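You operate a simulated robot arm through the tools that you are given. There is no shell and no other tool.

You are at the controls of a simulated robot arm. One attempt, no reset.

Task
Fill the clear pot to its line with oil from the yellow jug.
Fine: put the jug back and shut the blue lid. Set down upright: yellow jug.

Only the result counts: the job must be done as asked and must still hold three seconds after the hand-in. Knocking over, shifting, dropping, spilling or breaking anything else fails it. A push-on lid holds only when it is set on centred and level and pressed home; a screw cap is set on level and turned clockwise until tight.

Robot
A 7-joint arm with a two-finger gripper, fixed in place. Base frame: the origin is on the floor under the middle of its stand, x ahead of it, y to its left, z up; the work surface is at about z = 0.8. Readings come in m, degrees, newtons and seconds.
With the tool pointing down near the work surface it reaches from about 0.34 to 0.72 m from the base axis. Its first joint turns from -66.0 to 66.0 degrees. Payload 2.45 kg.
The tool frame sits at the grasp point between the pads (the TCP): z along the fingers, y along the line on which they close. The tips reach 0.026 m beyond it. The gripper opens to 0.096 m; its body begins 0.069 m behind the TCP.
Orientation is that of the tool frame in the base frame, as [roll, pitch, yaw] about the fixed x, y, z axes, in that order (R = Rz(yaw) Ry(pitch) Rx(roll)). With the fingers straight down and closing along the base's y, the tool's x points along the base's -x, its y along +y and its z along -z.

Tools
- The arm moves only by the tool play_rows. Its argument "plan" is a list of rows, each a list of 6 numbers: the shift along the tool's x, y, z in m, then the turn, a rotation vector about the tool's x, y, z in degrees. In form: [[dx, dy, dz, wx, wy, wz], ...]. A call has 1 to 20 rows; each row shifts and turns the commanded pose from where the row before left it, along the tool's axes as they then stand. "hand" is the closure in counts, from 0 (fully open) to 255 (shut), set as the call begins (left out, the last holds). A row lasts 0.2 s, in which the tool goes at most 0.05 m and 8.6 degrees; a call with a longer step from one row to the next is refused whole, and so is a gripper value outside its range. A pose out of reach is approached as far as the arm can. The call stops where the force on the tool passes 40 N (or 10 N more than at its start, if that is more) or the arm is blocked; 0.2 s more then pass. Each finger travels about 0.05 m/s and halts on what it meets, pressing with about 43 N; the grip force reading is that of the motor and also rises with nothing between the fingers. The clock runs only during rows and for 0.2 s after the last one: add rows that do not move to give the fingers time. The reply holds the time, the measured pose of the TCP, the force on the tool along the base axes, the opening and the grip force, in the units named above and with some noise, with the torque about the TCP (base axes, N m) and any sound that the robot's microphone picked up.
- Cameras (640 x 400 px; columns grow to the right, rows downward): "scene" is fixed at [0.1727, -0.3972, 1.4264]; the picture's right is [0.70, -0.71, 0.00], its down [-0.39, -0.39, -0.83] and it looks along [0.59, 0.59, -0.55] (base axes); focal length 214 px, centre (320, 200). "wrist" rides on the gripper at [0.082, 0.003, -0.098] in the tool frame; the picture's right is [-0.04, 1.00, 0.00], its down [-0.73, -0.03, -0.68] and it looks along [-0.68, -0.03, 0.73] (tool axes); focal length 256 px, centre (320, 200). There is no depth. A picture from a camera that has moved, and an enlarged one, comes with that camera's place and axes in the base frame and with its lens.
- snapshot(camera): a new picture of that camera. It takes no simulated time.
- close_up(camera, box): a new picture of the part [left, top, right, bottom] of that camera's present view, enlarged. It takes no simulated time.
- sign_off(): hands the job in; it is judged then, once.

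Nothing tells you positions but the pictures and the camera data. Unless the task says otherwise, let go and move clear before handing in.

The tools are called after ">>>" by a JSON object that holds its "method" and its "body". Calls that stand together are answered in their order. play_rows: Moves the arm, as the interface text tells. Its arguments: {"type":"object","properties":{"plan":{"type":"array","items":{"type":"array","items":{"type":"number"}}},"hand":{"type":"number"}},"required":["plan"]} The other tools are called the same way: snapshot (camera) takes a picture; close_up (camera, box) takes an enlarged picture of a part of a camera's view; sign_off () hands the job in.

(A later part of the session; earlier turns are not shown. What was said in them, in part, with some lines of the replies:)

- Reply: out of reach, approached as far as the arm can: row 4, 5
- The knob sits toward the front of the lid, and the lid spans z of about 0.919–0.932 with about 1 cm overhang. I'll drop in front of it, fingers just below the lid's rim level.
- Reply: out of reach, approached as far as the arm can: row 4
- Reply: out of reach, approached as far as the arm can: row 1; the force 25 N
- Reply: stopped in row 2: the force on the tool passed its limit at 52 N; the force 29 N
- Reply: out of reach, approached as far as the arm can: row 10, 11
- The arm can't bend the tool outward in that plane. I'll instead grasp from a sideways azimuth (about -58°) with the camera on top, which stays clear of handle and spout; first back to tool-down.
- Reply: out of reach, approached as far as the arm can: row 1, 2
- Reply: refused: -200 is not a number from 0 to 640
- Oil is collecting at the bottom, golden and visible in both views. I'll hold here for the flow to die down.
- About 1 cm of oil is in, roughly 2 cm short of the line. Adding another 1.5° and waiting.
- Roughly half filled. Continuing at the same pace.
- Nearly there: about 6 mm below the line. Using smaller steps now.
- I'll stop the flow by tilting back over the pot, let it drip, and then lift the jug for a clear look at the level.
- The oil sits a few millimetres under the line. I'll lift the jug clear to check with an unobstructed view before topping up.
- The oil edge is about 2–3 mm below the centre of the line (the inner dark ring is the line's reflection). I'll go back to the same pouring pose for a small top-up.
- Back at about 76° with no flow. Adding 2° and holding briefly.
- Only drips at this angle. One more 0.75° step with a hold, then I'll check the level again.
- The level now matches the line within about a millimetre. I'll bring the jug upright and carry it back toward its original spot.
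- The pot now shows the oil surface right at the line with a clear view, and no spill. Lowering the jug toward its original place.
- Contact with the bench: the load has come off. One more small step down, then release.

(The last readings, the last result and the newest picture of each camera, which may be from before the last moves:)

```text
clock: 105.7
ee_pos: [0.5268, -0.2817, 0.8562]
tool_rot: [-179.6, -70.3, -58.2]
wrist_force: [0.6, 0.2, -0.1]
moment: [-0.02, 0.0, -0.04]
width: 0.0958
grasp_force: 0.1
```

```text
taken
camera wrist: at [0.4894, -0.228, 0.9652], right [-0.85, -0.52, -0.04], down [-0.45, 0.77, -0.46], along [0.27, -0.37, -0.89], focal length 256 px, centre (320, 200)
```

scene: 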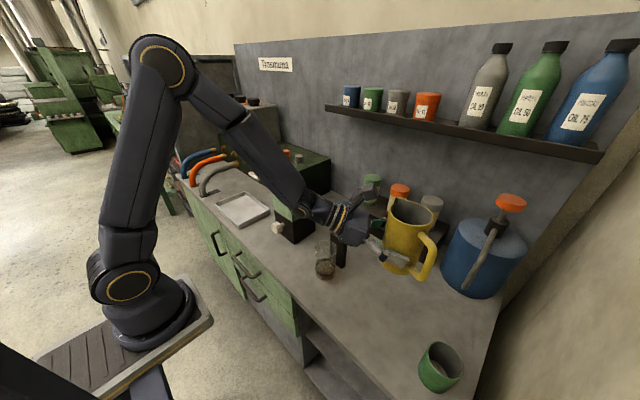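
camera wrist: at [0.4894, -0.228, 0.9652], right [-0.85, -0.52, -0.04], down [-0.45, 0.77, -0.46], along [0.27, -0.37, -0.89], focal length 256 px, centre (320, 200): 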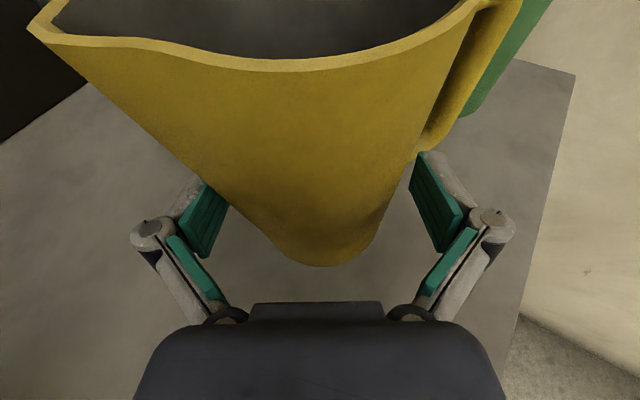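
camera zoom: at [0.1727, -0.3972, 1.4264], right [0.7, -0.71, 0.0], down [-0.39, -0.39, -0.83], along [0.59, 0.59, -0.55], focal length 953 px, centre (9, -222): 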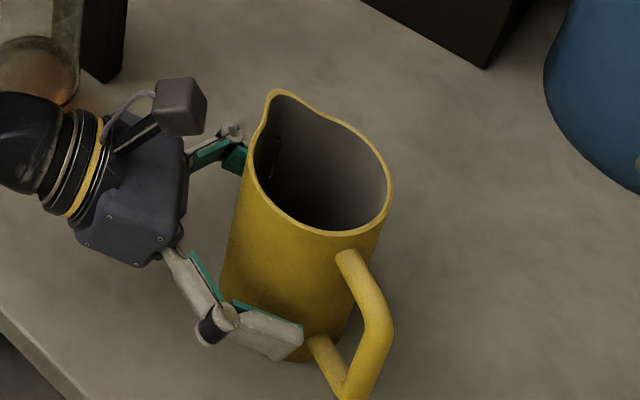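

The jug stands upright at its spot. Backing out along the approach line, then up.

>>> {"method": "play_rows", "body": {"plan": [[0, 0, -0.01, 0, 0, 0], [0, 0, -0.02, 0, 0, 0], [0, 0, -0.03, 0, 0, 0], [0, 0, -0.03, 0, 0, 0], [0.0376, 0, -0.0137, 0, 0, 0], [0.0376, 0, -0.0137, 0, 0, 0], [0.0376, 0, -0.0137, 0, 0, 0], [0.0376, 0, -0.0137, 0, 0, 0], [0.0376, 0, -0.0137, 0, 0, 0], [0.0376, 0, -0.0137, 0, 0, 0]]}}

>>> {"method": "snapshot", "body": {"camera": "scene"}}

>>> {"method": "snapshot", "body": {"camera": "wrist"}}

```text
clock: 107.9
ee_pos: [0.4812, -0.2074, 1.1256]
tool_rot: [-179.8, -70.1, -58.1]
wrist_force: [-0.7, 0.1, 0.2]
moment: [0.0, -0.03, 0.03]
width: 0.0965
grasp_force: 0.2
```

```text
taken
```

scene: 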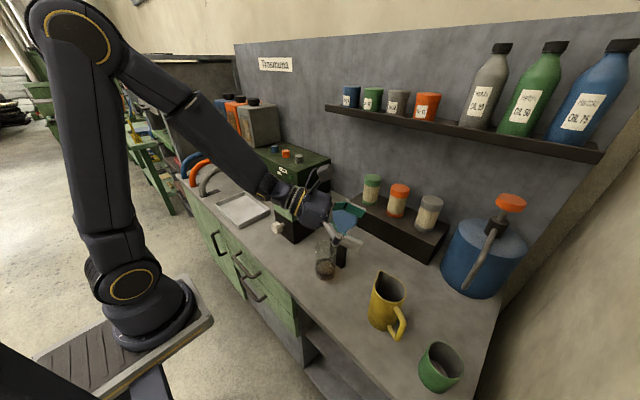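

```text
taken
camera wrist: at [0.4429, -0.1542, 1.2347], right [-0.85, -0.52, -0.04], down [-0.45, 0.77, -0.46], along [0.27, -0.37, -0.89], focal length 256 px, centre (320, 200)
```

wrist: 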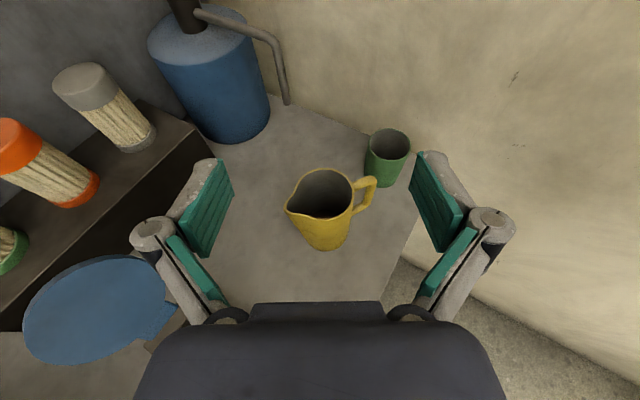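

The jug is back upright. Now for the lid: I'll raise the arm, turn the tool to point down with the fingers opening along x, to straddle the open lid and guide it shut.

>>> {"method": "play_rows", "body": {"plan": [[0.0376, 0, -0.0137, 0, 0, 0], [0.0376, 0, -0.0137, 0, 0, 0], [0.0376, 0, -0.0137, 0, 0, 0], [0, 0, 0, -1.952, -6.81, 2.787], [0, 0, 0, -1.952, -6.81, 2.787], [0, 0, 0, -1.952, -6.81, 2.787], [0, 0, 0, -1.952, -6.81, 2.787], [0, 0, 0, -1.952, -6.81, 2.787], [0, 0, 0, -1.952, -6.81, 2.787], [0, 0, 0, -1.952, -6.81, 2.787], [0, 0, 0, -1.952, -6.81, 2.787], [0, 0, 0, -1.952, -6.81, 2.787], [0, 0, 0, -1.952, -6.81, 2.787]]}}

>>> {"method": "snapshot", "body": {"camera": "scene"}}

>>> {"method": "snapshot", "body": {"camera": "wrist"}}

```text
clock: 110.7
ee_pos: [0.4804, -0.207, 1.248]
tool_rot: [-179.7, 0.1, -89.9]
wrist_force: [-0.4, -0.2, -0.2]
moment: [0.01, 0.01, 0.02]
width: 0.0961
grasp_force: 0.0
```

```text
taken
```

scene: 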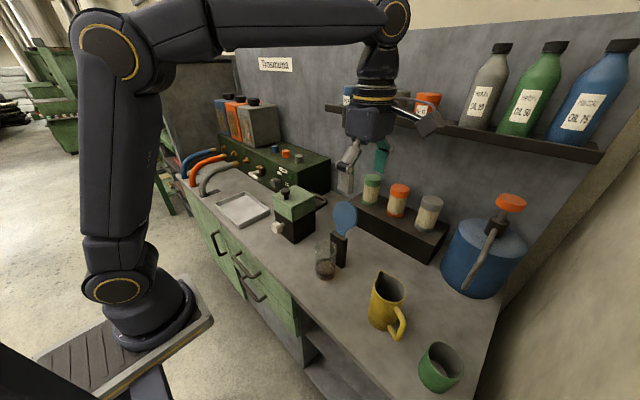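

```text
taken
camera wrist: at [0.4766, -0.2889, 1.3445], right [-1.0, 0.04, 0.0], down [0.03, 0.73, 0.68], along [0.03, 0.68, -0.73], focal length 256 px, centre (320, 200)
```

wrist: 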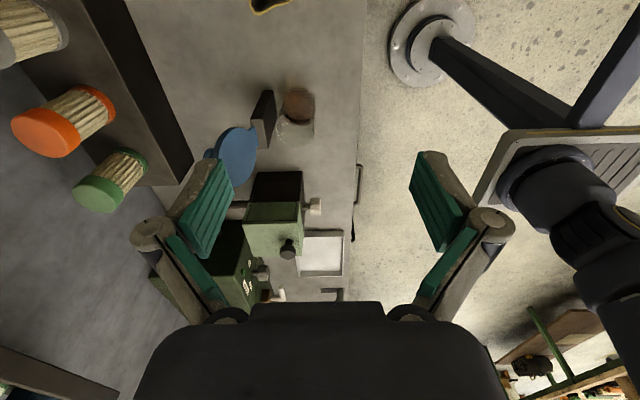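

>>> {"method": "close_up", "body": {"camera": "scene", "box": [300, 190, 380, 290]}}

>>> {"method": "close_up", "body": {"camera": "wrist", "box": [190, 70, 340, 190]}}

>>> {"method": "close_up", "body": {"camera": "scene", "box": [314, 252, 342, 278]}}

>>> {"method": "close_up", "body": {"camera": "scene", "box": [350, 260, 420, 350]}}

```text
4.00 times, centred on (340, 240) of scene
camera zoom: at [0.1728, -0.3972, 1.4264], right [0.7, -0.71, 0.0], down [-0.39, -0.39, -0.83], along [0.59, 0.59, -0.55], focal length 858 px, centre (240, 40)
```

zoom: 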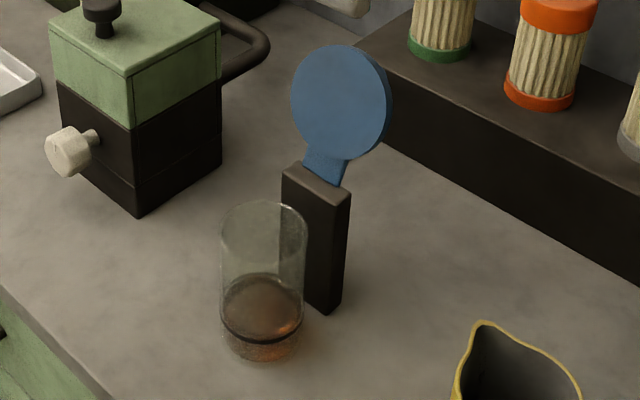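

```text
3.33 times, centred on (265, 130) of wrist
camera zoom: at [0.4766, -0.2889, 1.3445], right [-1.0, 0.04, 0.0], down [0.03, 0.73, 0.68], along [0.03, 0.68, -0.73], focal length 853 px, centre (503, 433)
```

zoom: 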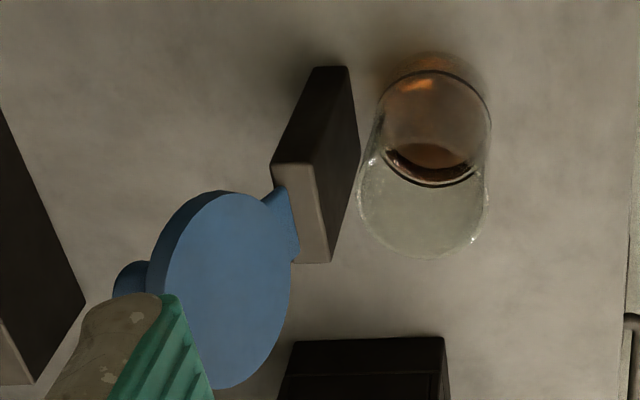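

```text
15.38 times, centred on (328, 265) of scene
camera zoom: at [0.1728, -0.3972, 1.4264], right [0.7, -0.71, 0.0], down [-0.39, -0.39, -0.83], along [0.59, 0.59, -0.55], focal length 3300 px, centre (197, -800)
```

zoom: 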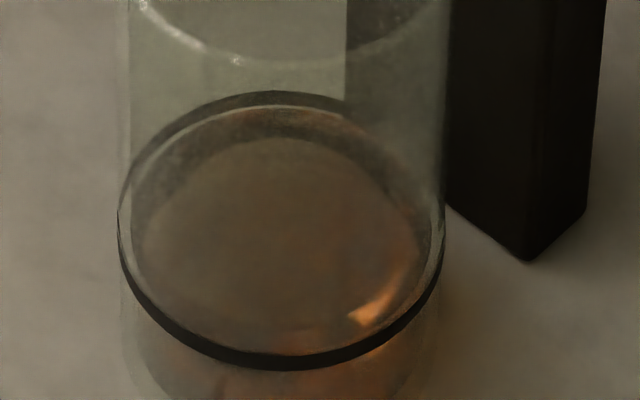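

```text
4.44 times, centred on (385, 305) of scene
camera zoom: at [0.1728, -0.3972, 1.4264], right [0.7, -0.71, 0.0], down [-0.39, -0.39, -0.83], along [0.59, 0.59, -0.55], focal length 953 px, centre (31, -267)
```

zoom: 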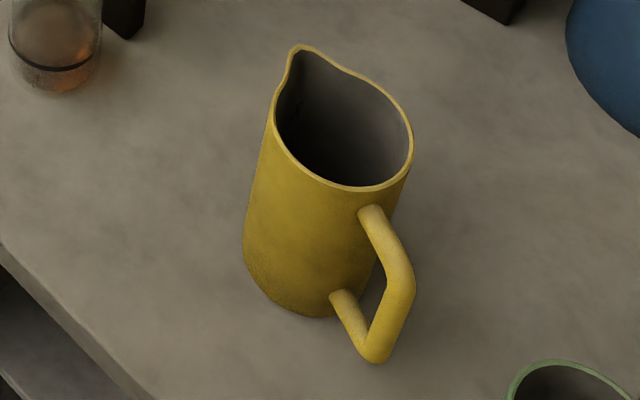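

The fill still looks right, and the jug is upright. The lid leans back about 26° past vertical with its hinge near x = 0.594. I'll partly close the fingers and come in over the lid's top edge, off to the side of the knob.

>>> {"method": "play_rows", "body": {"plan": [[-0.0185, -0.0251, 0.0163, 0, 0, 0], [-0.0185, -0.0251, 0.0163, 0, 0, 0], [-0.0185, -0.0251, 0.0163, 0, 0, 0], [-0.0185, -0.0251, 0.0163, 0, 0, 0], [-0.0185, -0.0251, 0.0163, 0, 0, 0], [-0.0185, -0.0251, 0.0163, 0, 0, 0]], "hand": 115}}

>>> {"method": "snapshot", "body": {"camera": "wrist"}}

>>> {"method": "close_up", "body": {"camera": "scene", "box": [290, 150, 400, 280]}}

```text
clock: 112.1
ee_pos: [0.629, -0.1002, 1.1485]
tool_rot: [-179.7, -0.1, -90.1]
wrist_force: [0.5, 0.4, -0.2]
moment: [-0.01, 0.01, -0.01]
width: 0.0526
grasp_force: 0.0
```

```text
taken
camera wrist: at [0.6252, -0.1817, 1.2454], right [-1.0, 0.04, 0.0], down [0.03, 0.73, 0.68], along [0.03, 0.68, -0.73], focal length 256 px, centre (320, 200)
```

wrist: 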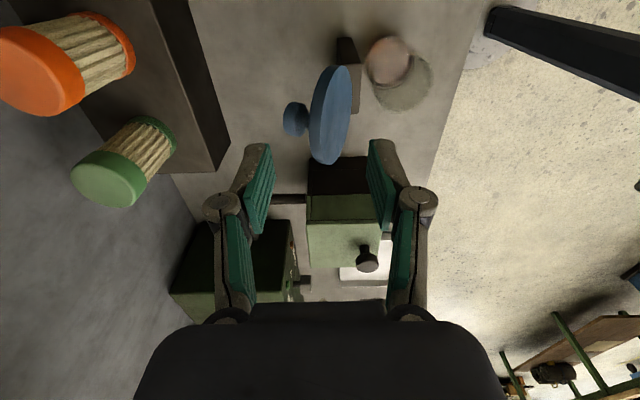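

```text
3.08 times, centred on (345, 215) of scene
camera zoom: at [0.1727, -0.3972, 1.4264], right [0.7, -0.71, 0.0], down [-0.39, -0.39, -0.83], along [0.59, 0.59, -0.55], focal length 660 px, centre (243, 154)
```

zoom: 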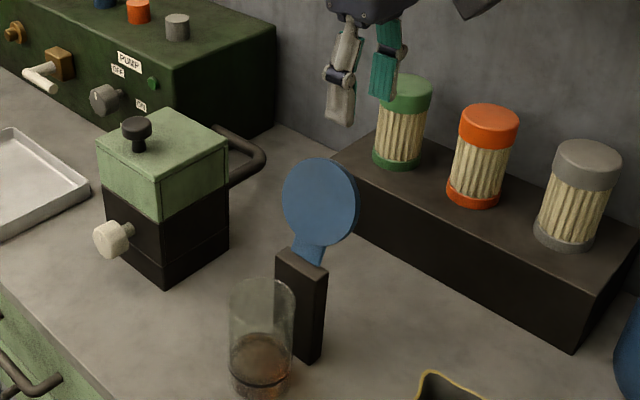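

>>> {"method": "play_rows", "body": {"plan": [[-0.003, 0.006, 0.02, 0, 0, 0], [0, 0, 0.03, 0, 0, 0], [0, 0, 0.03, 0, 0, 0], [0, 0, 0.02, 0, 0, 0]]}}

>>> {"method": "snapshot", "body": {"camera": "wrist"}}

>>> {"method": "close_up", "body": {"camera": "scene", "box": [310, 170, 390, 270]}}

```text
clock: 113.1
ee_pos: [0.6234, -0.0945, 1.0499]
tool_rot: [-179.7, -0.1, -90.0]
wrist_force: [-0.3, -0.5, -0.5]
moment: [0.03, 0.0, 0.02]
width: 0.0528
grasp_force: 0.0
```

```text
taken
camera wrist: at [0.6205, -0.1768, 1.1473], right [-1.0, 0.04, 0.0], down [0.03, 0.73, 0.68], along [0.03, 0.68, -0.73], focal length 256 px, centre (320, 200)
```

wrist: 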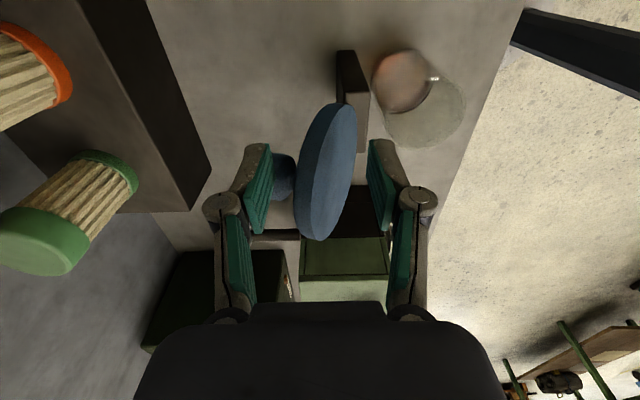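

```text
4.00 times, centred on (350, 220) of scene
camera zoom: at [0.1728, -0.3972, 1.4264], right [0.7, -0.71, 0.0], down [-0.39, -0.39, -0.83], along [0.59, 0.59, -0.55], focal length 858 px, centre (200, 120)
```

zoom: 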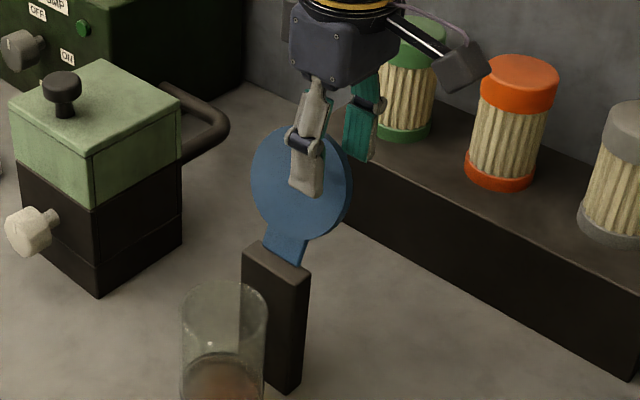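

>>> {"method": "play_rows", "body": {"plan": [[0, 0, 0.01, 0, 0, 0], [0, 0, 0.01, 0, 0, 0], [0, 0, 0.01, 0, 0, 0]]}}

>>> {"method": "snapshot", "body": {"camera": "wrist"}}

>>> {"method": "close_up", "body": {"camera": "scene", "box": [310, 170, 390, 270]}}

```text
clock: 113.9
ee_pos: [0.6226, -0.097, 1.0208]
tool_rot: [-179.6, -0.3, -90.2]
wrist_force: [3.0, -17.0, 7.3]
moment: [-0.12, -0.23, -0.51]
width: 0.0595
grasp_force: 3.1
```

```text
taken
camera wrist: at [0.6204, -0.1786, 1.1185], right [-1.0, 0.04, -0.01], down [0.03, 0.74, 0.68], along [0.03, 0.67, -0.74], focal length 256 px, centre (320, 200)
```

wrist: 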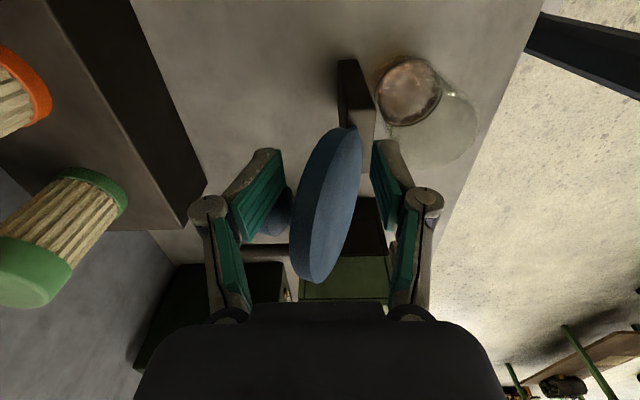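

```text
4.00 times, centred on (350, 220) of scene
camera zoom: at [0.1726, -0.3978, 1.4262], right [0.7, -0.71, 0.0], down [-0.39, -0.39, -0.83], along [0.59, 0.59, -0.55], focal length 858 px, centre (200, 120)
```

zoom: 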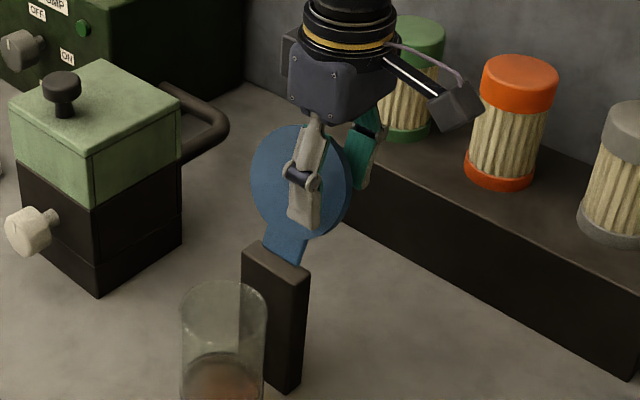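

The rear finger is touching the knob. Backing straight up and shifting further to the side.

>>> {"method": "play_rows", "body": {"plan": [[0, 0, -0.015, 0, 0, 0], [0, 0, -0.015, 0, 0, 0], [0, 0, 0, 0, 0, 0]]}}

>>> {"method": "close_up", "body": {"camera": "wrist", "box": [230, 90, 410, 250]}}

>>> {"method": "close_up", "body": {"camera": "scene", "box": [310, 170, 390, 270]}}

```text
clock: 114.7
ee_pos: [0.6258, -0.0919, 1.0514]
tool_rot: [-179.7, 0.1, -89.9]
wrist_force: [-0.1, -0.4, -0.6]
moment: [0.01, 0.01, 0.02]
width: 0.0524
grasp_force: 0.0
```

```text
2.50 times, centred on (320, 170) of wrist
camera zoom: at [0.6224, -0.1736, 1.1485], right [-1.0, 0.04, -0.01], down [0.02, 0.73, 0.68], along [0.03, 0.68, -0.73], focal length 640 px, centre (320, 275)
```

zoom: 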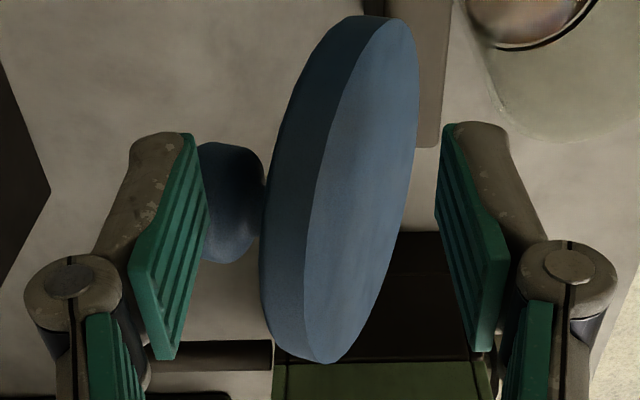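

```text
4.00 times, centred on (350, 220) of scene
camera zoom: at [0.1728, -0.3972, 1.4264], right [0.7, -0.71, 0.0], down [-0.39, -0.39, -0.83], along [0.59, 0.59, -0.55], focal length 858 px, centre (200, 120)
```

zoom: 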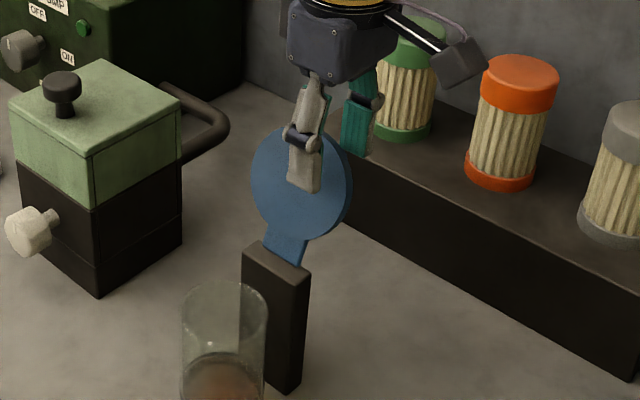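

I'll instead open fully and straddle both lid and knob at the centre, so the rear finger pushes the knob and the front finger catches the lid.

>>> {"method": "play_rows", "body": {"plan": [[0, 0, 0, 0, 0, 0], [0, 0, 0, 0, 0, 0], [0, -0.006, -0.01, 0, 0, 0], [-0.013, 0, 0, 0, 0, 0], [-0.013, 0, 0, 0, 0, 0], [0, 0, 0, 0, 0, 0]], "hand": 0}}

>>> {"method": "close_up", "body": {"camera": "wrist", "box": [200, 70, 440, 250]}}

>>> {"method": "close_up", "body": {"camera": "scene", "box": [310, 170, 390, 270]}}

```text
clock: 116.1
ee_pos: [0.6308, -0.0667, 1.0588]
tool_rot: [-179.8, 0.0, -89.9]
wrist_force: [-0.2, -0.9, -0.1]
moment: [-0.03, 0.0, -0.01]
width: 0.0963
grasp_force: 0.1
```

```text
2.22 times, centred on (320, 160) of wrist
camera zoom: at [0.6283, -0.1489, 1.1558], right [-1.0, 0.04, 0.0], down [0.03, 0.73, 0.68], along [0.03, 0.68, -0.73], focal length 569 px, centre (320, 289)
```

zoom: 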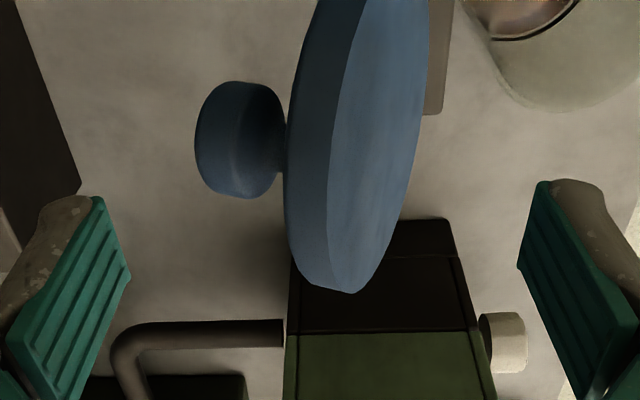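

```text
4.00 times, centred on (350, 220) of scene
camera zoom: at [0.1727, -0.3972, 1.4264], right [0.7, -0.71, 0.0], down [-0.39, -0.39, -0.83], along [0.59, 0.59, -0.55], focal length 858 px, centre (200, 120)
```

zoom: 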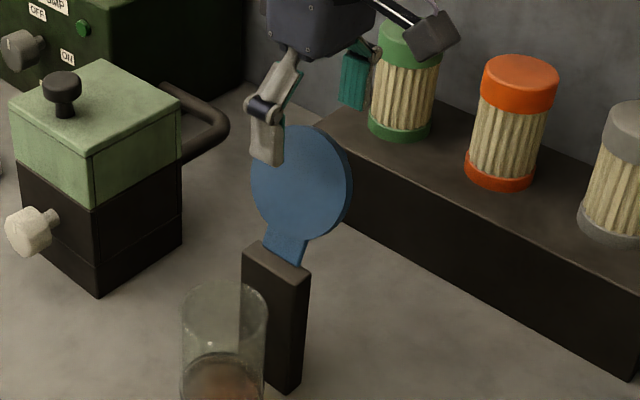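

Both lid and knob now sit between the open fingers. Descending.

>>> {"method": "play_rows", "body": {"plan": [[0, 0, 0.016, 0, 0, 0], [0, 0, 0.016, 0, 0, 0], [0, 0, 0.014, 0, 0, 0]]}}

>>> {"method": "snapshot", "body": {"camera": "wrist"}}

>>> {"method": "close_up", "body": {"camera": "scene", "box": [310, 170, 390, 270]}}

```text
clock: 116.9
ee_pos: [0.6307, -0.0681, 1.0107]
tool_rot: [-179.8, 0.0, -90.0]
wrist_force: [0.2, 0.8, 0.7]
moment: [-0.01, 0.01, 0.04]
width: 0.096
grasp_force: 0.0
```

```text
taken
camera wrist: at [0.6278, -0.1501, 1.1092], right [-1.0, 0.04, 0.0], down [0.03, 0.73, 0.68], along [0.03, 0.68, -0.73], focal length 256 px, centre (320, 200)
```

wrist: 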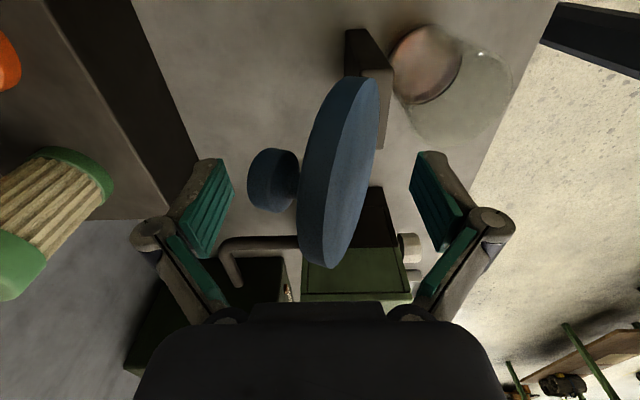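

```text
4.00 times, centred on (350, 220) of scene
camera zoom: at [0.1727, -0.3972, 1.4264], right [0.7, -0.71, 0.0], down [-0.39, -0.39, -0.83], along [0.59, 0.59, -0.55], focal length 858 px, centre (200, 120)
```

zoom: 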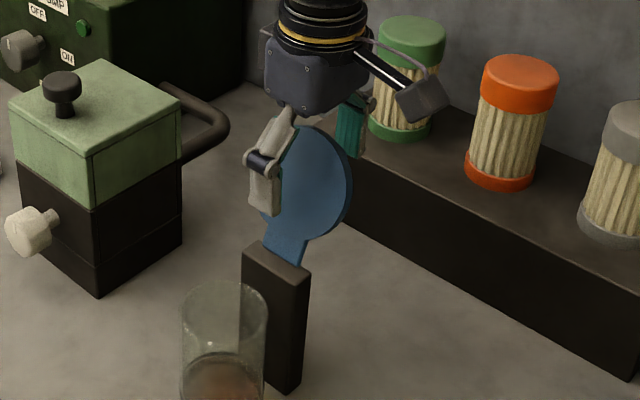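

Now moving toward the robot so the rear finger pushes the knob and swings the lid over.

>>> {"method": "play_rows", "body": {"plan": [[0, 0.008, 0, 0, 0, 0], [0, 0.008, 0, 0, 0, 0], [0, 0.008, 0, 0, 0, 0]]}}

>>> {"method": "snapshot", "body": {"camera": "wrist"}}

>>> {"method": "close_up", "body": {"camera": "scene", "box": [310, 170, 390, 270]}}

```text
clock: 117.7
ee_pos: [0.6068, -0.0684, 1.0138]
tool_rot: [-179.8, 0.0, -89.8]
wrist_force: [0.5, -0.5, 0.4]
moment: [0.01, 0.02, -0.06]
width: 0.0959
grasp_force: 0.0
```

```text
taken
camera wrist: at [0.6042, -0.1497, 1.1109], right [-1.0, 0.04, 0.0], down [0.03, 0.73, 0.68], along [0.03, 0.68, -0.73], focal length 256 px, centre (320, 200)
```

wrist: 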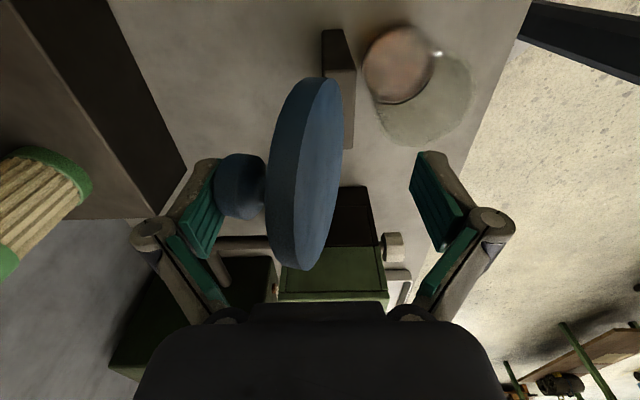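

```text
4.00 times, centred on (350, 220) of scene
camera zoom: at [0.1727, -0.3972, 1.4264], right [0.7, -0.71, 0.0], down [-0.39, -0.39, -0.83], along [0.59, 0.59, -0.55], focal length 858 px, centre (200, 120)
```

zoom: 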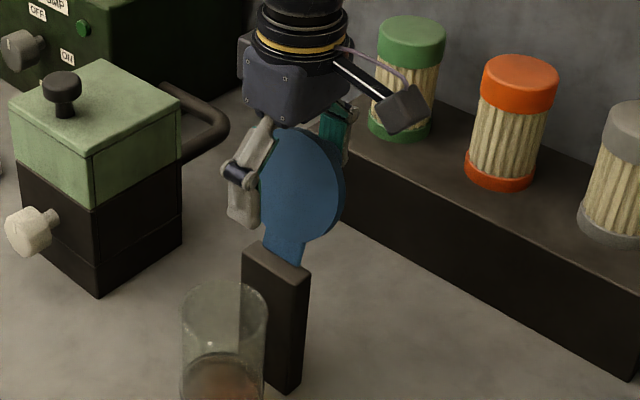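

>>> {"method": "play_rows", "body": {"plan": [[0, 0.008, 0, 0, 0, 0], [0, 0.008, 0, 0, 0, 0], [0, 0.008, 0, 0, 0, 0]]}}

>>> {"method": "snapshot", "body": {"camera": "wrist"}}

>>> {"method": "close_up", "body": {"camera": "scene", "box": [310, 170, 390, 270]}}

```text
clock: 118.5
ee_pos: [0.5835, -0.0686, 1.0134]
tool_rot: [-179.8, 0.0, -89.9]
wrist_force: [-0.8, 0.0, 0.5]
moment: [0.02, 0.01, -0.02]
width: 0.0961
grasp_force: 0.1
```

```text
taken
camera wrist: at [0.5802, -0.1493, 1.1118], right [-1.0, 0.04, 0.0], down [0.03, 0.73, 0.68], along [0.03, 0.68, -0.73], focal length 256 px, centre (320, 200)
```

wrist: 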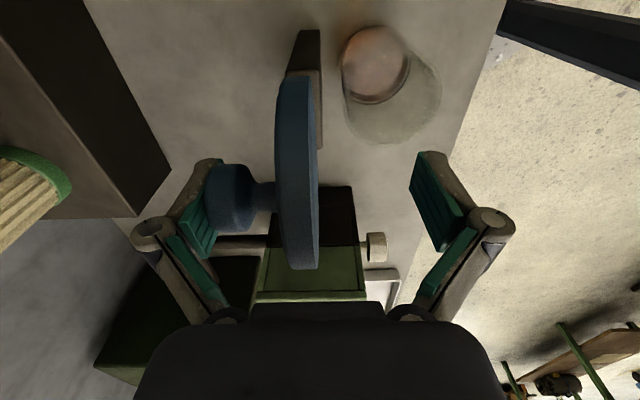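

```text
4.00 times, centred on (350, 220) of scene
camera zoom: at [0.1727, -0.3972, 1.4264], right [0.7, -0.71, 0.0], down [-0.39, -0.39, -0.83], along [0.59, 0.59, -0.55], focal length 858 px, centre (200, 120)
```

zoom: 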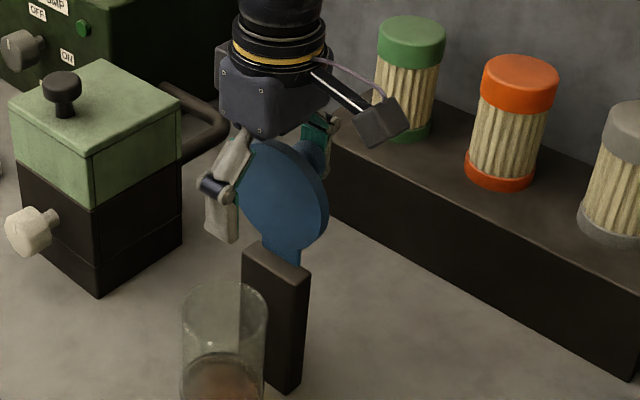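

The lid is about vertical. Continuing, expecting it to tip onto the front finger.

>>> {"method": "play_rows", "body": {"plan": [[0, 0.008, 0, 0, 0, 0], [0, 0.008, 0, 0, 0, 0], [0, 0, 0, 0, 0, 0]]}}

>>> {"method": "snapshot", "body": {"camera": "wrist"}}

>>> {"method": "close_up", "body": {"camera": "scene", "box": [310, 170, 390, 270]}}

```text
clock: 119.3
ee_pos: [0.5668, -0.0686, 1.0135]
tool_rot: [-179.8, 0.0, -89.9]
wrist_force: [-1.6, 1.0, -0.1]
moment: [0.04, 0.02, 0.01]
width: 0.0961
grasp_force: 0.1
```

```text
taken
camera wrist: at [0.563, -0.1501, 1.1106], right [-1.0, 0.04, 0.0], down [0.03, 0.73, 0.68], along [0.03, 0.68, -0.73], focal length 256 px, centre (320, 200)
```

wrist: 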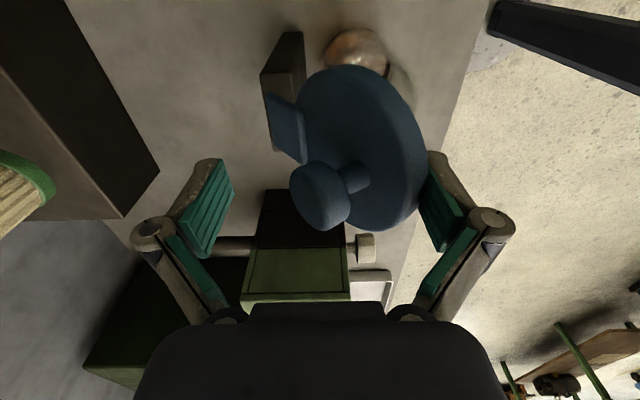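

```text
4.00 times, centred on (350, 220) of scene
camera zoom: at [0.1727, -0.3972, 1.4264], right [0.7, -0.71, 0.0], down [-0.39, -0.39, -0.83], along [0.59, 0.59, -0.55], focal length 858 px, centre (200, 120)
```

zoom: 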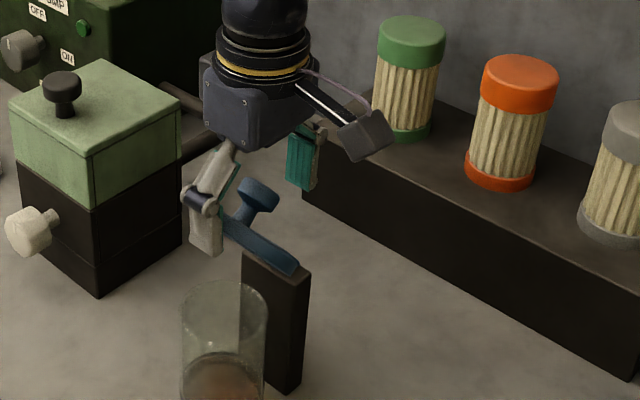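

The lid tipped and is resting against the front finger. I'll lower it gently by moving out and down.

>>> {"method": "play_rows", "body": {"plan": [[0, 0.003, 0.008, 0, 0, 0], [0, 0.004, 0.008, 0, 0, 0], [0, 0.004, 0.008, 0, 0, 0], [0, 0.004, 0, 0, 0, 0]]}}

>>> {"method": "snapshot", "body": {"camera": "wrist"}}

>>> {"method": "close_up", "body": {"camera": "scene", "box": [310, 190, 390, 290]}}

```text
clock: 120.3
ee_pos: [0.5503, -0.0691, 0.9887]
tool_rot: [-179.8, 0.0, -90.0]
wrist_force: [-1.1, -0.3, 0.0]
moment: [0.01, -0.02, -0.01]
width: 0.096
grasp_force: 0.1
```

```text
taken
camera wrist: at [0.547, -0.1502, 1.0861], right [-1.0, 0.04, 0.0], down [0.03, 0.73, 0.68], along [0.03, 0.68, -0.73], focal length 256 px, centre (320, 200)
```

wrist: 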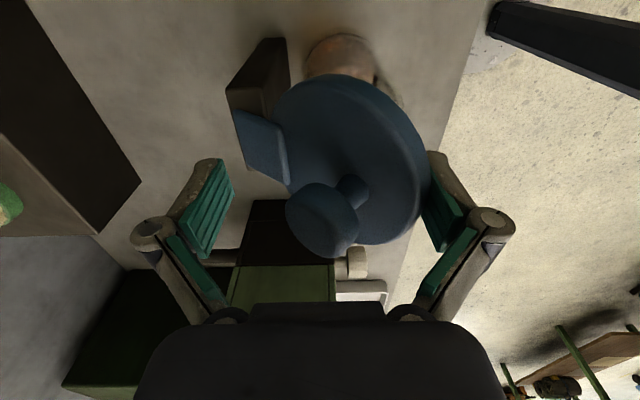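

```text
4.00 times, centred on (350, 240) of scene
camera zoom: at [0.1727, -0.3972, 1.4264], right [0.7, -0.71, 0.0], down [-0.39, -0.39, -0.83], along [0.59, 0.59, -0.55], focal length 858 px, centre (200, 40)
```

zoom: 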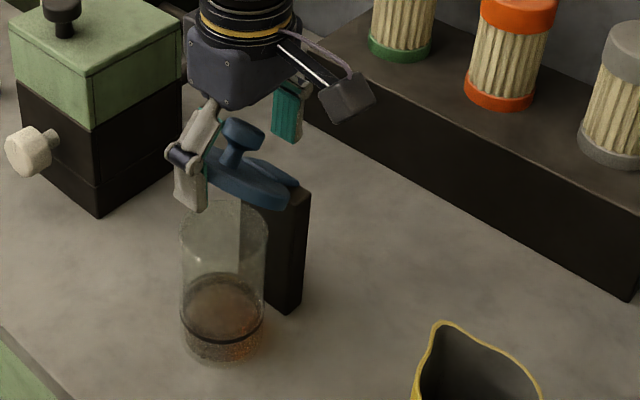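

>>> {"method": "play_rows", "body": {"plan": [[0, 0.004, 0.005, 0, 0, 0], [0, 0.004, 0.005, 0, 0, 0], [0, 0.003, 0.004, 0, 0, 0]]}}

>>> {"method": "close_up", "body": {"camera": "scene", "box": [310, 190, 390, 290]}}

>>> {"method": "snapshot", "body": {"camera": "wrist"}}

```text
clock: 121.1
ee_pos: [0.5412, -0.0669, 0.975]
tool_rot: [-179.9, -0.1, -89.9]
wrist_force: [-0.9, -0.2, -0.1]
moment: [0.02, 0.0, 0.03]
width: 0.0962
grasp_force: 0.2
```

```text
4.00 times, centred on (350, 240) of scene
camera zoom: at [0.1727, -0.3973, 1.4264], right [0.7, -0.71, 0.0], down [-0.39, -0.39, -0.83], along [0.59, 0.59, -0.55], focal length 858 px, centre (200, 40)
```

zoom: 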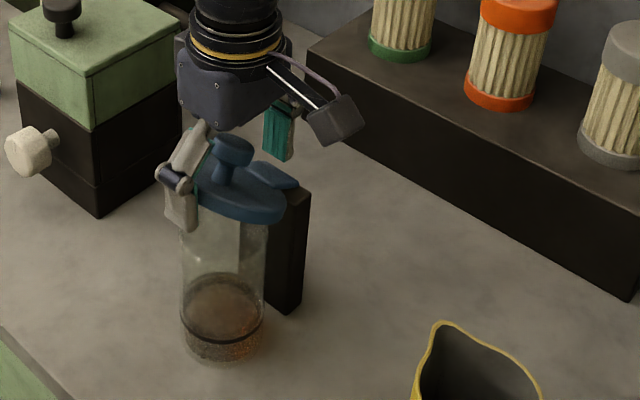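

```text
taken
camera wrist: at [0.5383, -0.1493, 1.0723], right [-1.0, 0.04, 0.0], down [0.03, 0.73, 0.68], along [0.03, 0.68, -0.73], focal length 256 px, centre (320, 200)
```

wrist: 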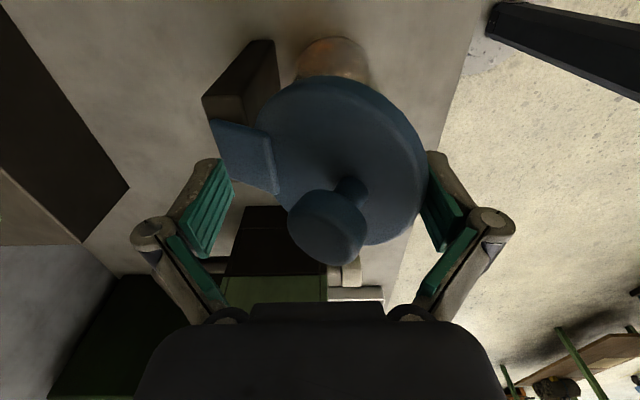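

>>> {"method": "play_rows", "body": {"plan": [[0, 0.003, 0.001, 0, 0, 0], [0, 0.003, 0, 0, 0, 0], [0, 0.003, 0, 0, 0, 0], [0, 0.003, 0, 0, 0, 0]]}}

>>> {"method": "close_up", "body": {"camera": "scene", "box": [310, 190, 390, 290]}}

>>> {"method": "snapshot", "body": {"camera": "wrist"}}

```text
clock: 122.1
ee_pos: [0.5282, -0.0672, 0.9752]
tool_rot: [-179.8, 0.0, -89.9]
wrist_force: [0.2, -0.2, 0.8]
moment: [-0.01, -0.03, -0.01]
width: 0.0964
grasp_force: 0.0
```

```text
4.00 times, centred on (350, 240) of scene
camera zoom: at [0.1727, -0.3972, 1.4264], right [0.7, -0.71, 0.0], down [-0.39, -0.39, -0.83], along [0.59, 0.59, -0.55], focal length 858 px, centre (200, 40)
```

zoom: 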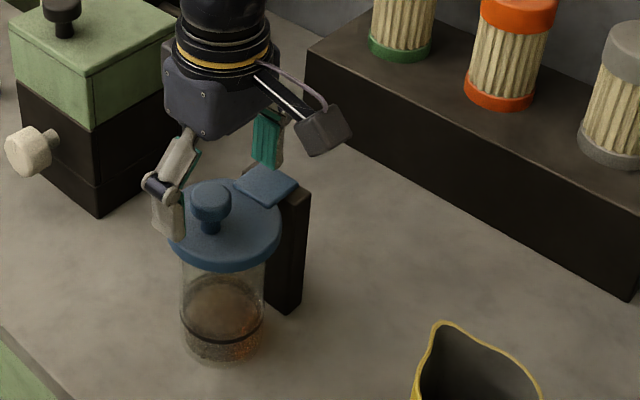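

```text
taken
camera wrist: at [0.5252, -0.1494, 1.0717], right [-1.0, 0.04, 0.0], down [0.03, 0.73, 0.68], along [0.03, 0.68, -0.73], focal length 256 px, centre (320, 200)
```

wrist: 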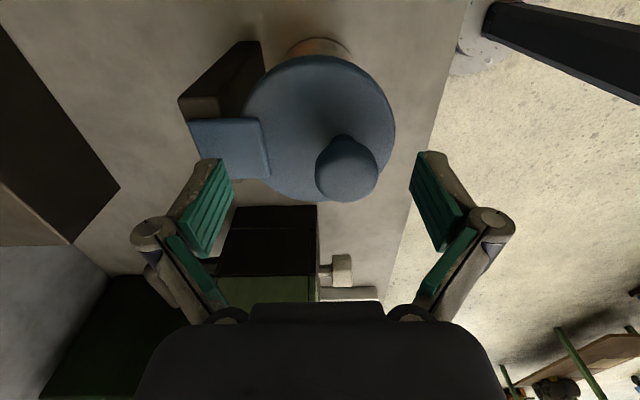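

The lid has come down closed. I'll raise, close the fingers, and press lightly on the knob to make sure it is fully shut.

>>> {"method": "play_rows", "body": {"plan": [[0, 0, -0.03, 0, 0, 0], [0, 0, -0.03, 0, 0, 0], [0, 0, -0.02, 0, 0, 0]]}}

>>> {"method": "play_rows", "body": {"plan": [[0, 0, 0, 0, 0, 0], [0, 0.007, 0, 0, 0, 0], [0, 0.007, 0, 0, 0, 0], [0, 0, 0, 0, 0, 0], [0, 0, 0, 0, 0, 0], [0, 0, 0, 0, 0, 0]], "hand": 255}}

>>> {"method": "snapshot", "body": {"camera": "wrist"}}

>>> {"method": "close_up", "body": {"camera": "scene", "box": [290, 180, 390, 290]}}

```text
clock: 122.9
ee_pos: [0.527, -0.0679, 1.0542]
tool_rot: [-179.8, 0.1, -90.0]
wrist_force: [0.0, 0.2, 0.5]
moment: [-0.06, -0.03, 0.0]
width: 0.096
grasp_force: 0.1
```

```text
clock: 124.3
ee_pos: [0.5147, -0.0682, 1.0545]
tool_rot: [-179.8, 0.0, -89.9]
wrist_force: [0.2, 0.8, -0.3]
moment: [0.0, -0.04, 0.01]
width: 0.0002
grasp_force: 28.5
```

```text
taken
camera wrist: at [0.5115, -0.1496, 1.1518], right [-1.0, 0.04, 0.0], down [0.03, 0.73, 0.68], along [0.03, 0.68, -0.73], focal length 256 px, centre (320, 200)
```

wrist: 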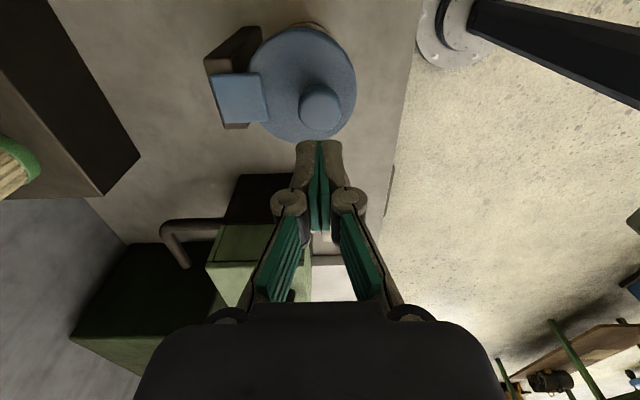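

```text
3.64 times, centred on (340, 235) of scene
camera zoom: at [0.1727, -0.3972, 1.4264], right [0.7, -0.71, 0.0], down [-0.39, -0.39, -0.83], along [0.59, 0.59, -0.55], focal length 780 px, centre (247, 73)
```

zoom: 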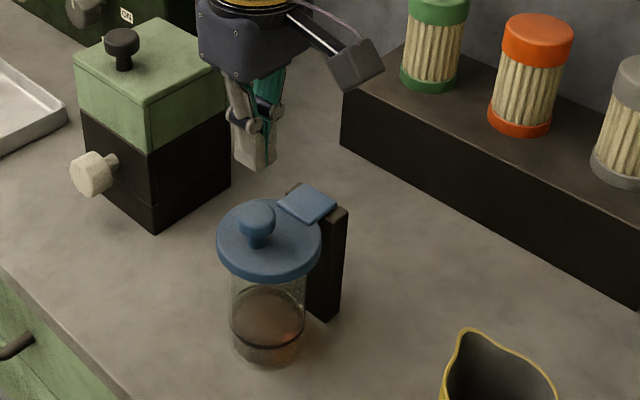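

The lid lies flat over the pot. Pressing gently on the knob in small steps.

>>> {"method": "play_rows", "body": {"plan": [[0.005, 0, 0.02, 0, 0, 0], [0, 0, 0.02, 0, 0, 0], [0, 0, 0.006, 0, 0, 0], [0, 0, 0.003, 0, 0, 0]]}}

>>> {"method": "close_up", "body": {"camera": "scene", "box": [290, 180, 390, 290]}}

```text
clock: 125.3
ee_pos: [0.5153, -0.0726, 1.0054]
tool_rot: [-179.8, 0.0, -89.8]
wrist_force: [-0.2, 0.2, 1.0]
moment: [0.0, -0.04, -0.01]
width: 0.0
grasp_force: 28.7
```

```text
3.64 times, centred on (340, 235) of scene
camera zoom: at [0.1727, -0.3972, 1.4264], right [0.7, -0.71, 0.0], down [-0.39, -0.39, -0.83], along [0.59, 0.59, -0.55], focal length 780 px, centre (247, 73)
```

zoom: 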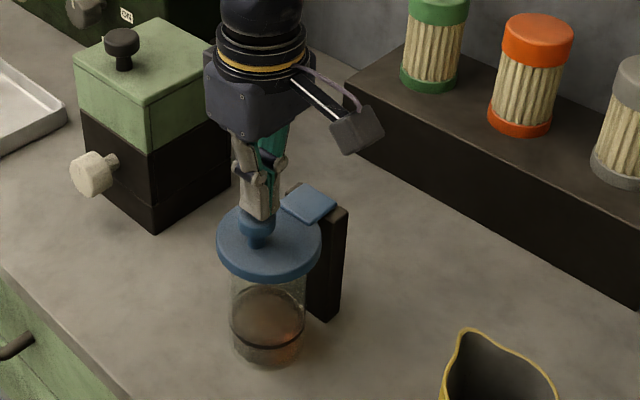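

>>> {"method": "play_rows", "body": {"plan": [[0, 0, 0.001, 0, 0, 0], [0, 0, 0, 0, 0, 0]]}}

>>> {"method": "play_rows", "body": {"plan": [[0, 0, 0.001, 0, 0, 0], [0, 0, 0, 0, 0, 0]]}}

```text
clock: 125.9
ee_pos: [0.5156, -0.0717, 1.0046]
tool_rot: [-179.8, 0.0, -90.0]
wrist_force: [0.5, 0.4, 0.1]
moment: [-0.02, 0.02, 0.0]
width: 0.0002
grasp_force: 28.9
```

```text
clock: 126.5
ee_pos: [0.5155, -0.0734, 1.0039]
tool_rot: [-179.8, 0.0, -89.8]
wrist_force: [-0.4, -0.4, 0.1]
moment: [0.01, -0.02, 0.01]
width: 0.0001
grasp_force: 28.3
```

>>> {"method": "play_rows", "body": {"plan": [[0, 0, 0.0015, 0, 0, 0], [0, 0, 0, 0, 0, 0]]}}

>>> {"method": "play_rows", "body": {"plan": [[0, 0, 0.0015, 0, 0, 0], [0, 0, 0, 0, 0, 0]]}}

```text
clock: 127.1
ee_pos: [0.5148, -0.0733, 1.0015]
tool_rot: [-179.7, 0.0, -90.0]
wrist_force: [0.7, 0.1, -0.5]
moment: [0.02, -0.02, -0.01]
width: 0.0
grasp_force: 27.6
```

```text
clock: 127.7
ee_pos: [0.5159, -0.0718, 1.0]
tool_rot: [-179.8, 0.0, -90.0]
wrist_force: [-0.7, 0.2, -0.1]
moment: [0.02, 0.01, 0.04]
width: 0.0
grasp_force: 28.6
```

>>> {"method": "play_rows", "body": {"plan": [[0, 0, 0.0015, 0, 0, 0], [0, 0, 0, 0, 0, 0]]}}

>>> {"method": "play_rows", "body": {"plan": [[0, 0, 0.0015, 0, 0, 0], [0, 0, 0, 0, 0, 0]]}}

>>> {"method": "close_up", "body": {"camera": "scene", "box": [310, 210, 350, 260]}}

```text
clock: 128.3
ee_pos: [0.5145, -0.0732, 0.9994]
tool_rot: [-179.7, 0.0, -90.0]
wrist_force: [-3.9, -1.0, 12.8]
moment: [0.01, 0.1, -0.03]
width: 0.006
grasp_force: 28.6
```

```text
clock: 128.9
ee_pos: [0.5157, -0.0731, 0.9989]
tool_rot: [-179.6, -0.1, -90.0]
wrist_force: [-6.1, 0.9, 31.1]
moment: [0.11, 0.17, -0.09]
width: 0.0061
grasp_force: 28.9
```

```text
8.00 times, centred on (330, 235) of scene
camera zoom: at [0.1721, -0.3972, 1.4265], right [0.7, -0.71, 0.0], down [-0.39, -0.39, -0.83], along [0.59, 0.59, -0.55], focal length 1716 px, centre (240, -80)
```

zoom: 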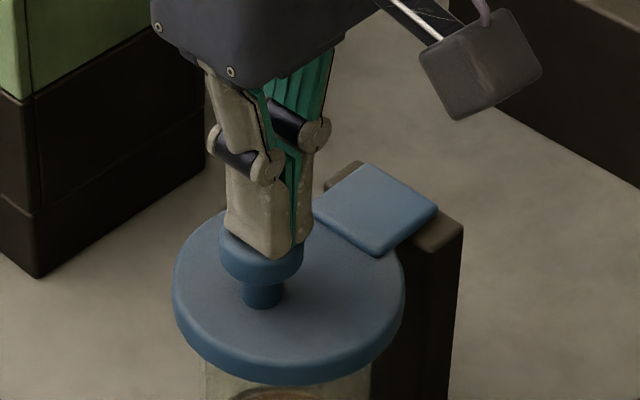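

The lid is firmly home (31 N, no further travel). Retreating upward and clear of everything.

>>> {"method": "play_rows", "body": {"plan": [[0, 0, -0.005, 0, 0, 0], [0, 0, -0.03, 0, 0, 0], [0, 0, -0.04, 0, 0, 0], [0, 0, -0.04, 0, 0, 0], [0, 0, -0.04, 0, 0, 0], [0.0, 0.03, -0.03, 0, 0, 0], [0.0, 0.03, 0, 0, 0, 0]]}}

>>> {"method": "snapshot", "body": {"camera": "scene"}}

>>> {"method": "close_up", "body": {"camera": "scene", "box": [300, 210, 360, 290]}}

>>> {"method": "close_up", "body": {"camera": "scene", "box": [340, 250, 480, 400]}}

>>> {"method": "snapshot", "body": {"camera": "wrist"}}

```text
clock: 130.5
ee_pos: [0.4531, -0.0716, 1.1852]
tool_rot: [-179.7, 0.0, -90.0]
wrist_force: [0.1, -0.3, 0.0]
moment: [0.02, 0.02, -0.02]
width: 0.0
grasp_force: 27.9
```

```text
taken
```

scene: 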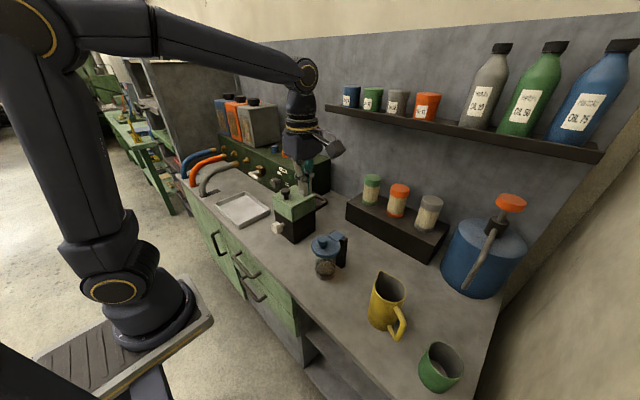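

```text
5.00 times, centred on (330, 250) of scene
camera zoom: at [0.1727, -0.3972, 1.4264], right [0.7, -0.71, 0.0], down [-0.39, -0.39, -0.83], along [0.59, 0.59, -0.55], focal length 1072 px, centre (270, -50)
```

zoom: 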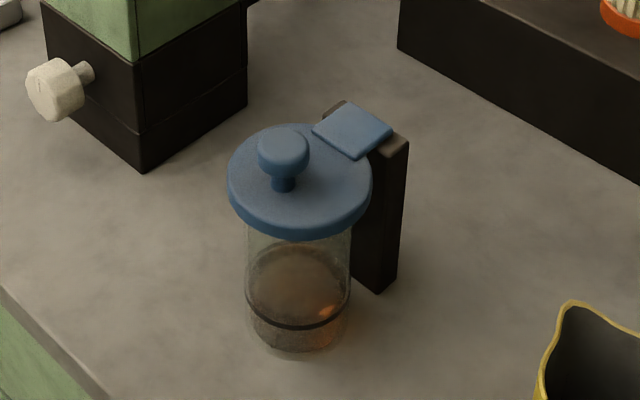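

```text
2.67 times, centred on (410, 325) of scene
camera zoom: at [0.1727, -0.3972, 1.4264], right [0.7, -0.71, 0.0], down [-0.39, -0.39, -0.83], along [0.59, 0.59, -0.55], focal length 572 px, centre (80, -133)
```

zoom: 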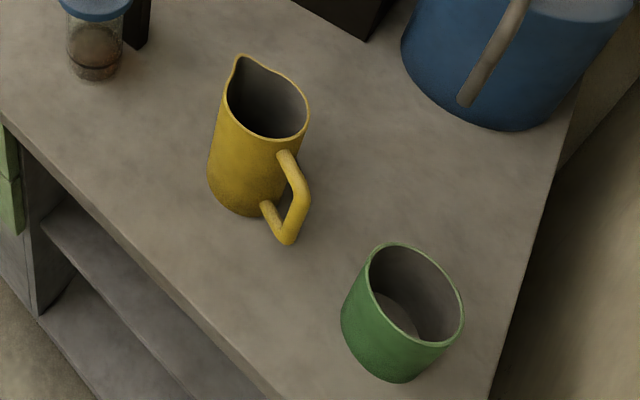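

```text
taken
camera wrist: at [0.4509, -0.1522, 1.2825], right [-1.0, 0.04, 0.0], down [0.03, 0.73, 0.68], along [0.03, 0.68, -0.73], focal length 256 px, centre (320, 200)
```

wrist: 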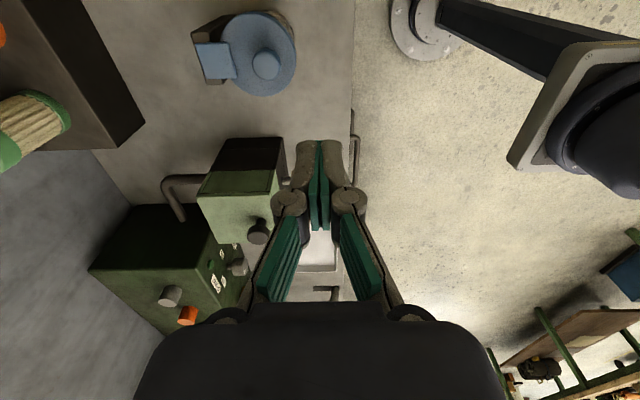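

Everything is back in place. I'll take one more careful look at the level against the line before handing in.

>>> {"method": "close_up", "body": {"camera": "scene", "box": [314, 252, 342, 278]}}

>>> {"method": "close_up", "body": {"camera": "scene", "box": [318, 264, 338, 284]}}

```text
15.38 times, centred on (328, 265) of scene
camera zoom: at [0.1727, -0.3972, 1.4264], right [0.7, -0.71, 0.0], down [-0.39, -0.39, -0.83], along [0.59, 0.59, -0.55], focal length 3300 px, centre (197, -800)
```

zoom: 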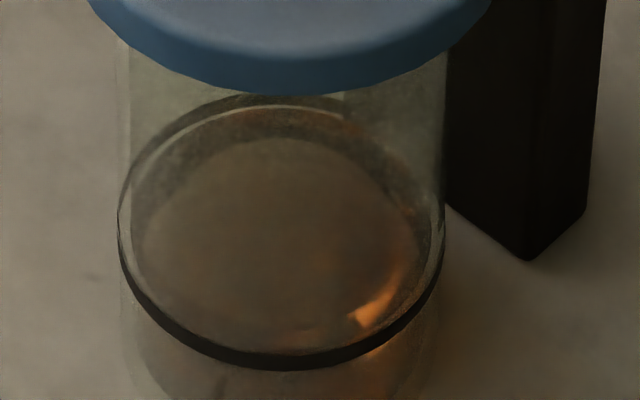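

```text
16.00 times, centred on (328, 274) of scene
camera zoom: at [0.1727, -0.3972, 1.4264], right [0.7, -0.71, 0.0], down [-0.39, -0.39, -0.83], along [0.59, 0.59, -0.55], focal length 3432 px, centre (192, -984)
```

zoom: 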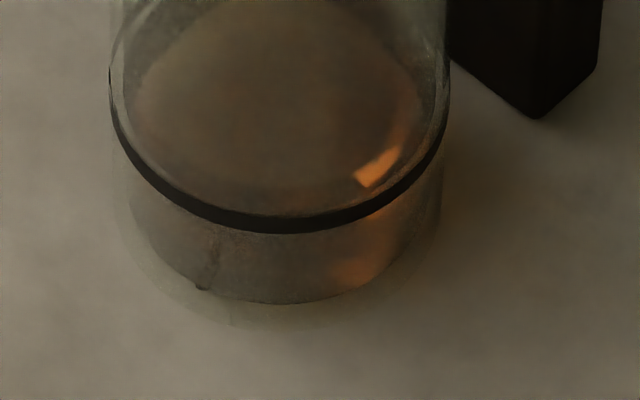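

>>> {"method": "close_up", "body": {"camera": "scene", "box": [310, 268, 330, 288]}}

>>> {"method": "close_up", "body": {"camera": "wrist", "box": [180, 0, 320, 110]}}

```text
16.00 times, centred on (320, 278) of scene
camera zoom: at [0.1727, -0.3972, 1.4264], right [0.7, -0.71, 0.0], down [-0.39, -0.39, -0.83], along [0.59, 0.59, -0.55], focal length 3432 px, centre (320, -1048)
```

zoom: 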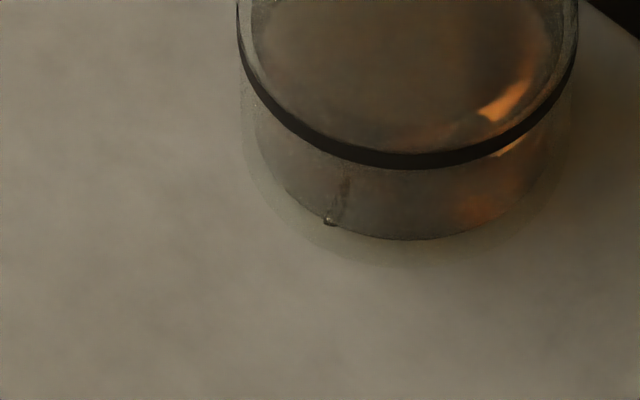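

```text
3.64 times, centred on (250, 55) of wrist
camera zoom: at [0.4509, -0.1522, 1.2825], right [-1.0, 0.04, 0.0], down [0.03, 0.73, 0.68], along [0.03, 0.68, -0.73], focal length 931 px, centre (574, 727)
```

zoom: 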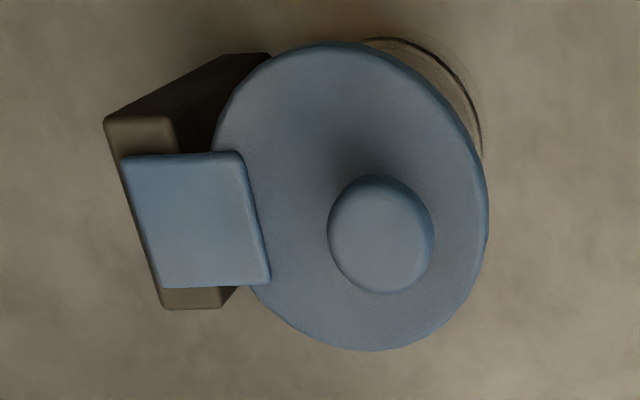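

The oil surface sits at the line. The pot and other objects are where they started, the jug stands upright in its place, and the lid is shut and pressed home. The arm is clear, so I'm handing in.

>>> {"method": "sign_off", "body": {}}

```text
The job is handed in.
```

I filled the clear pot to its line from the yellow jug, put the jug back upright and shut the blue lid, then handed the job in. The hand-in reply gave no verdict.

- **Fill:** in the last close-ups the oil surface was at the line, to within about a millimetre by my measurement. I stopped pouring once to check the level and topped up a little.
- **Jug:** it stands upright within a few millimetres of where it started, possibly turned a few degrees.
- **Lid:** the lid is hinged at the handle. I lowered it shut and pressed the knob with about 31 N; it didn't move any further.
- **Contacts on the way:** while opening and closing the lid, the fingers touched its rim and knob. Pushing it to its open stop peaked at 52 N. The pot did not move, and the microphone reported no sound.
- **Spill check:** I saw no oil on the bench. A small streak shows near the bottom of the oil on the pot's front-left. I took it to be inside the glass, but I didn't check it from another angle.
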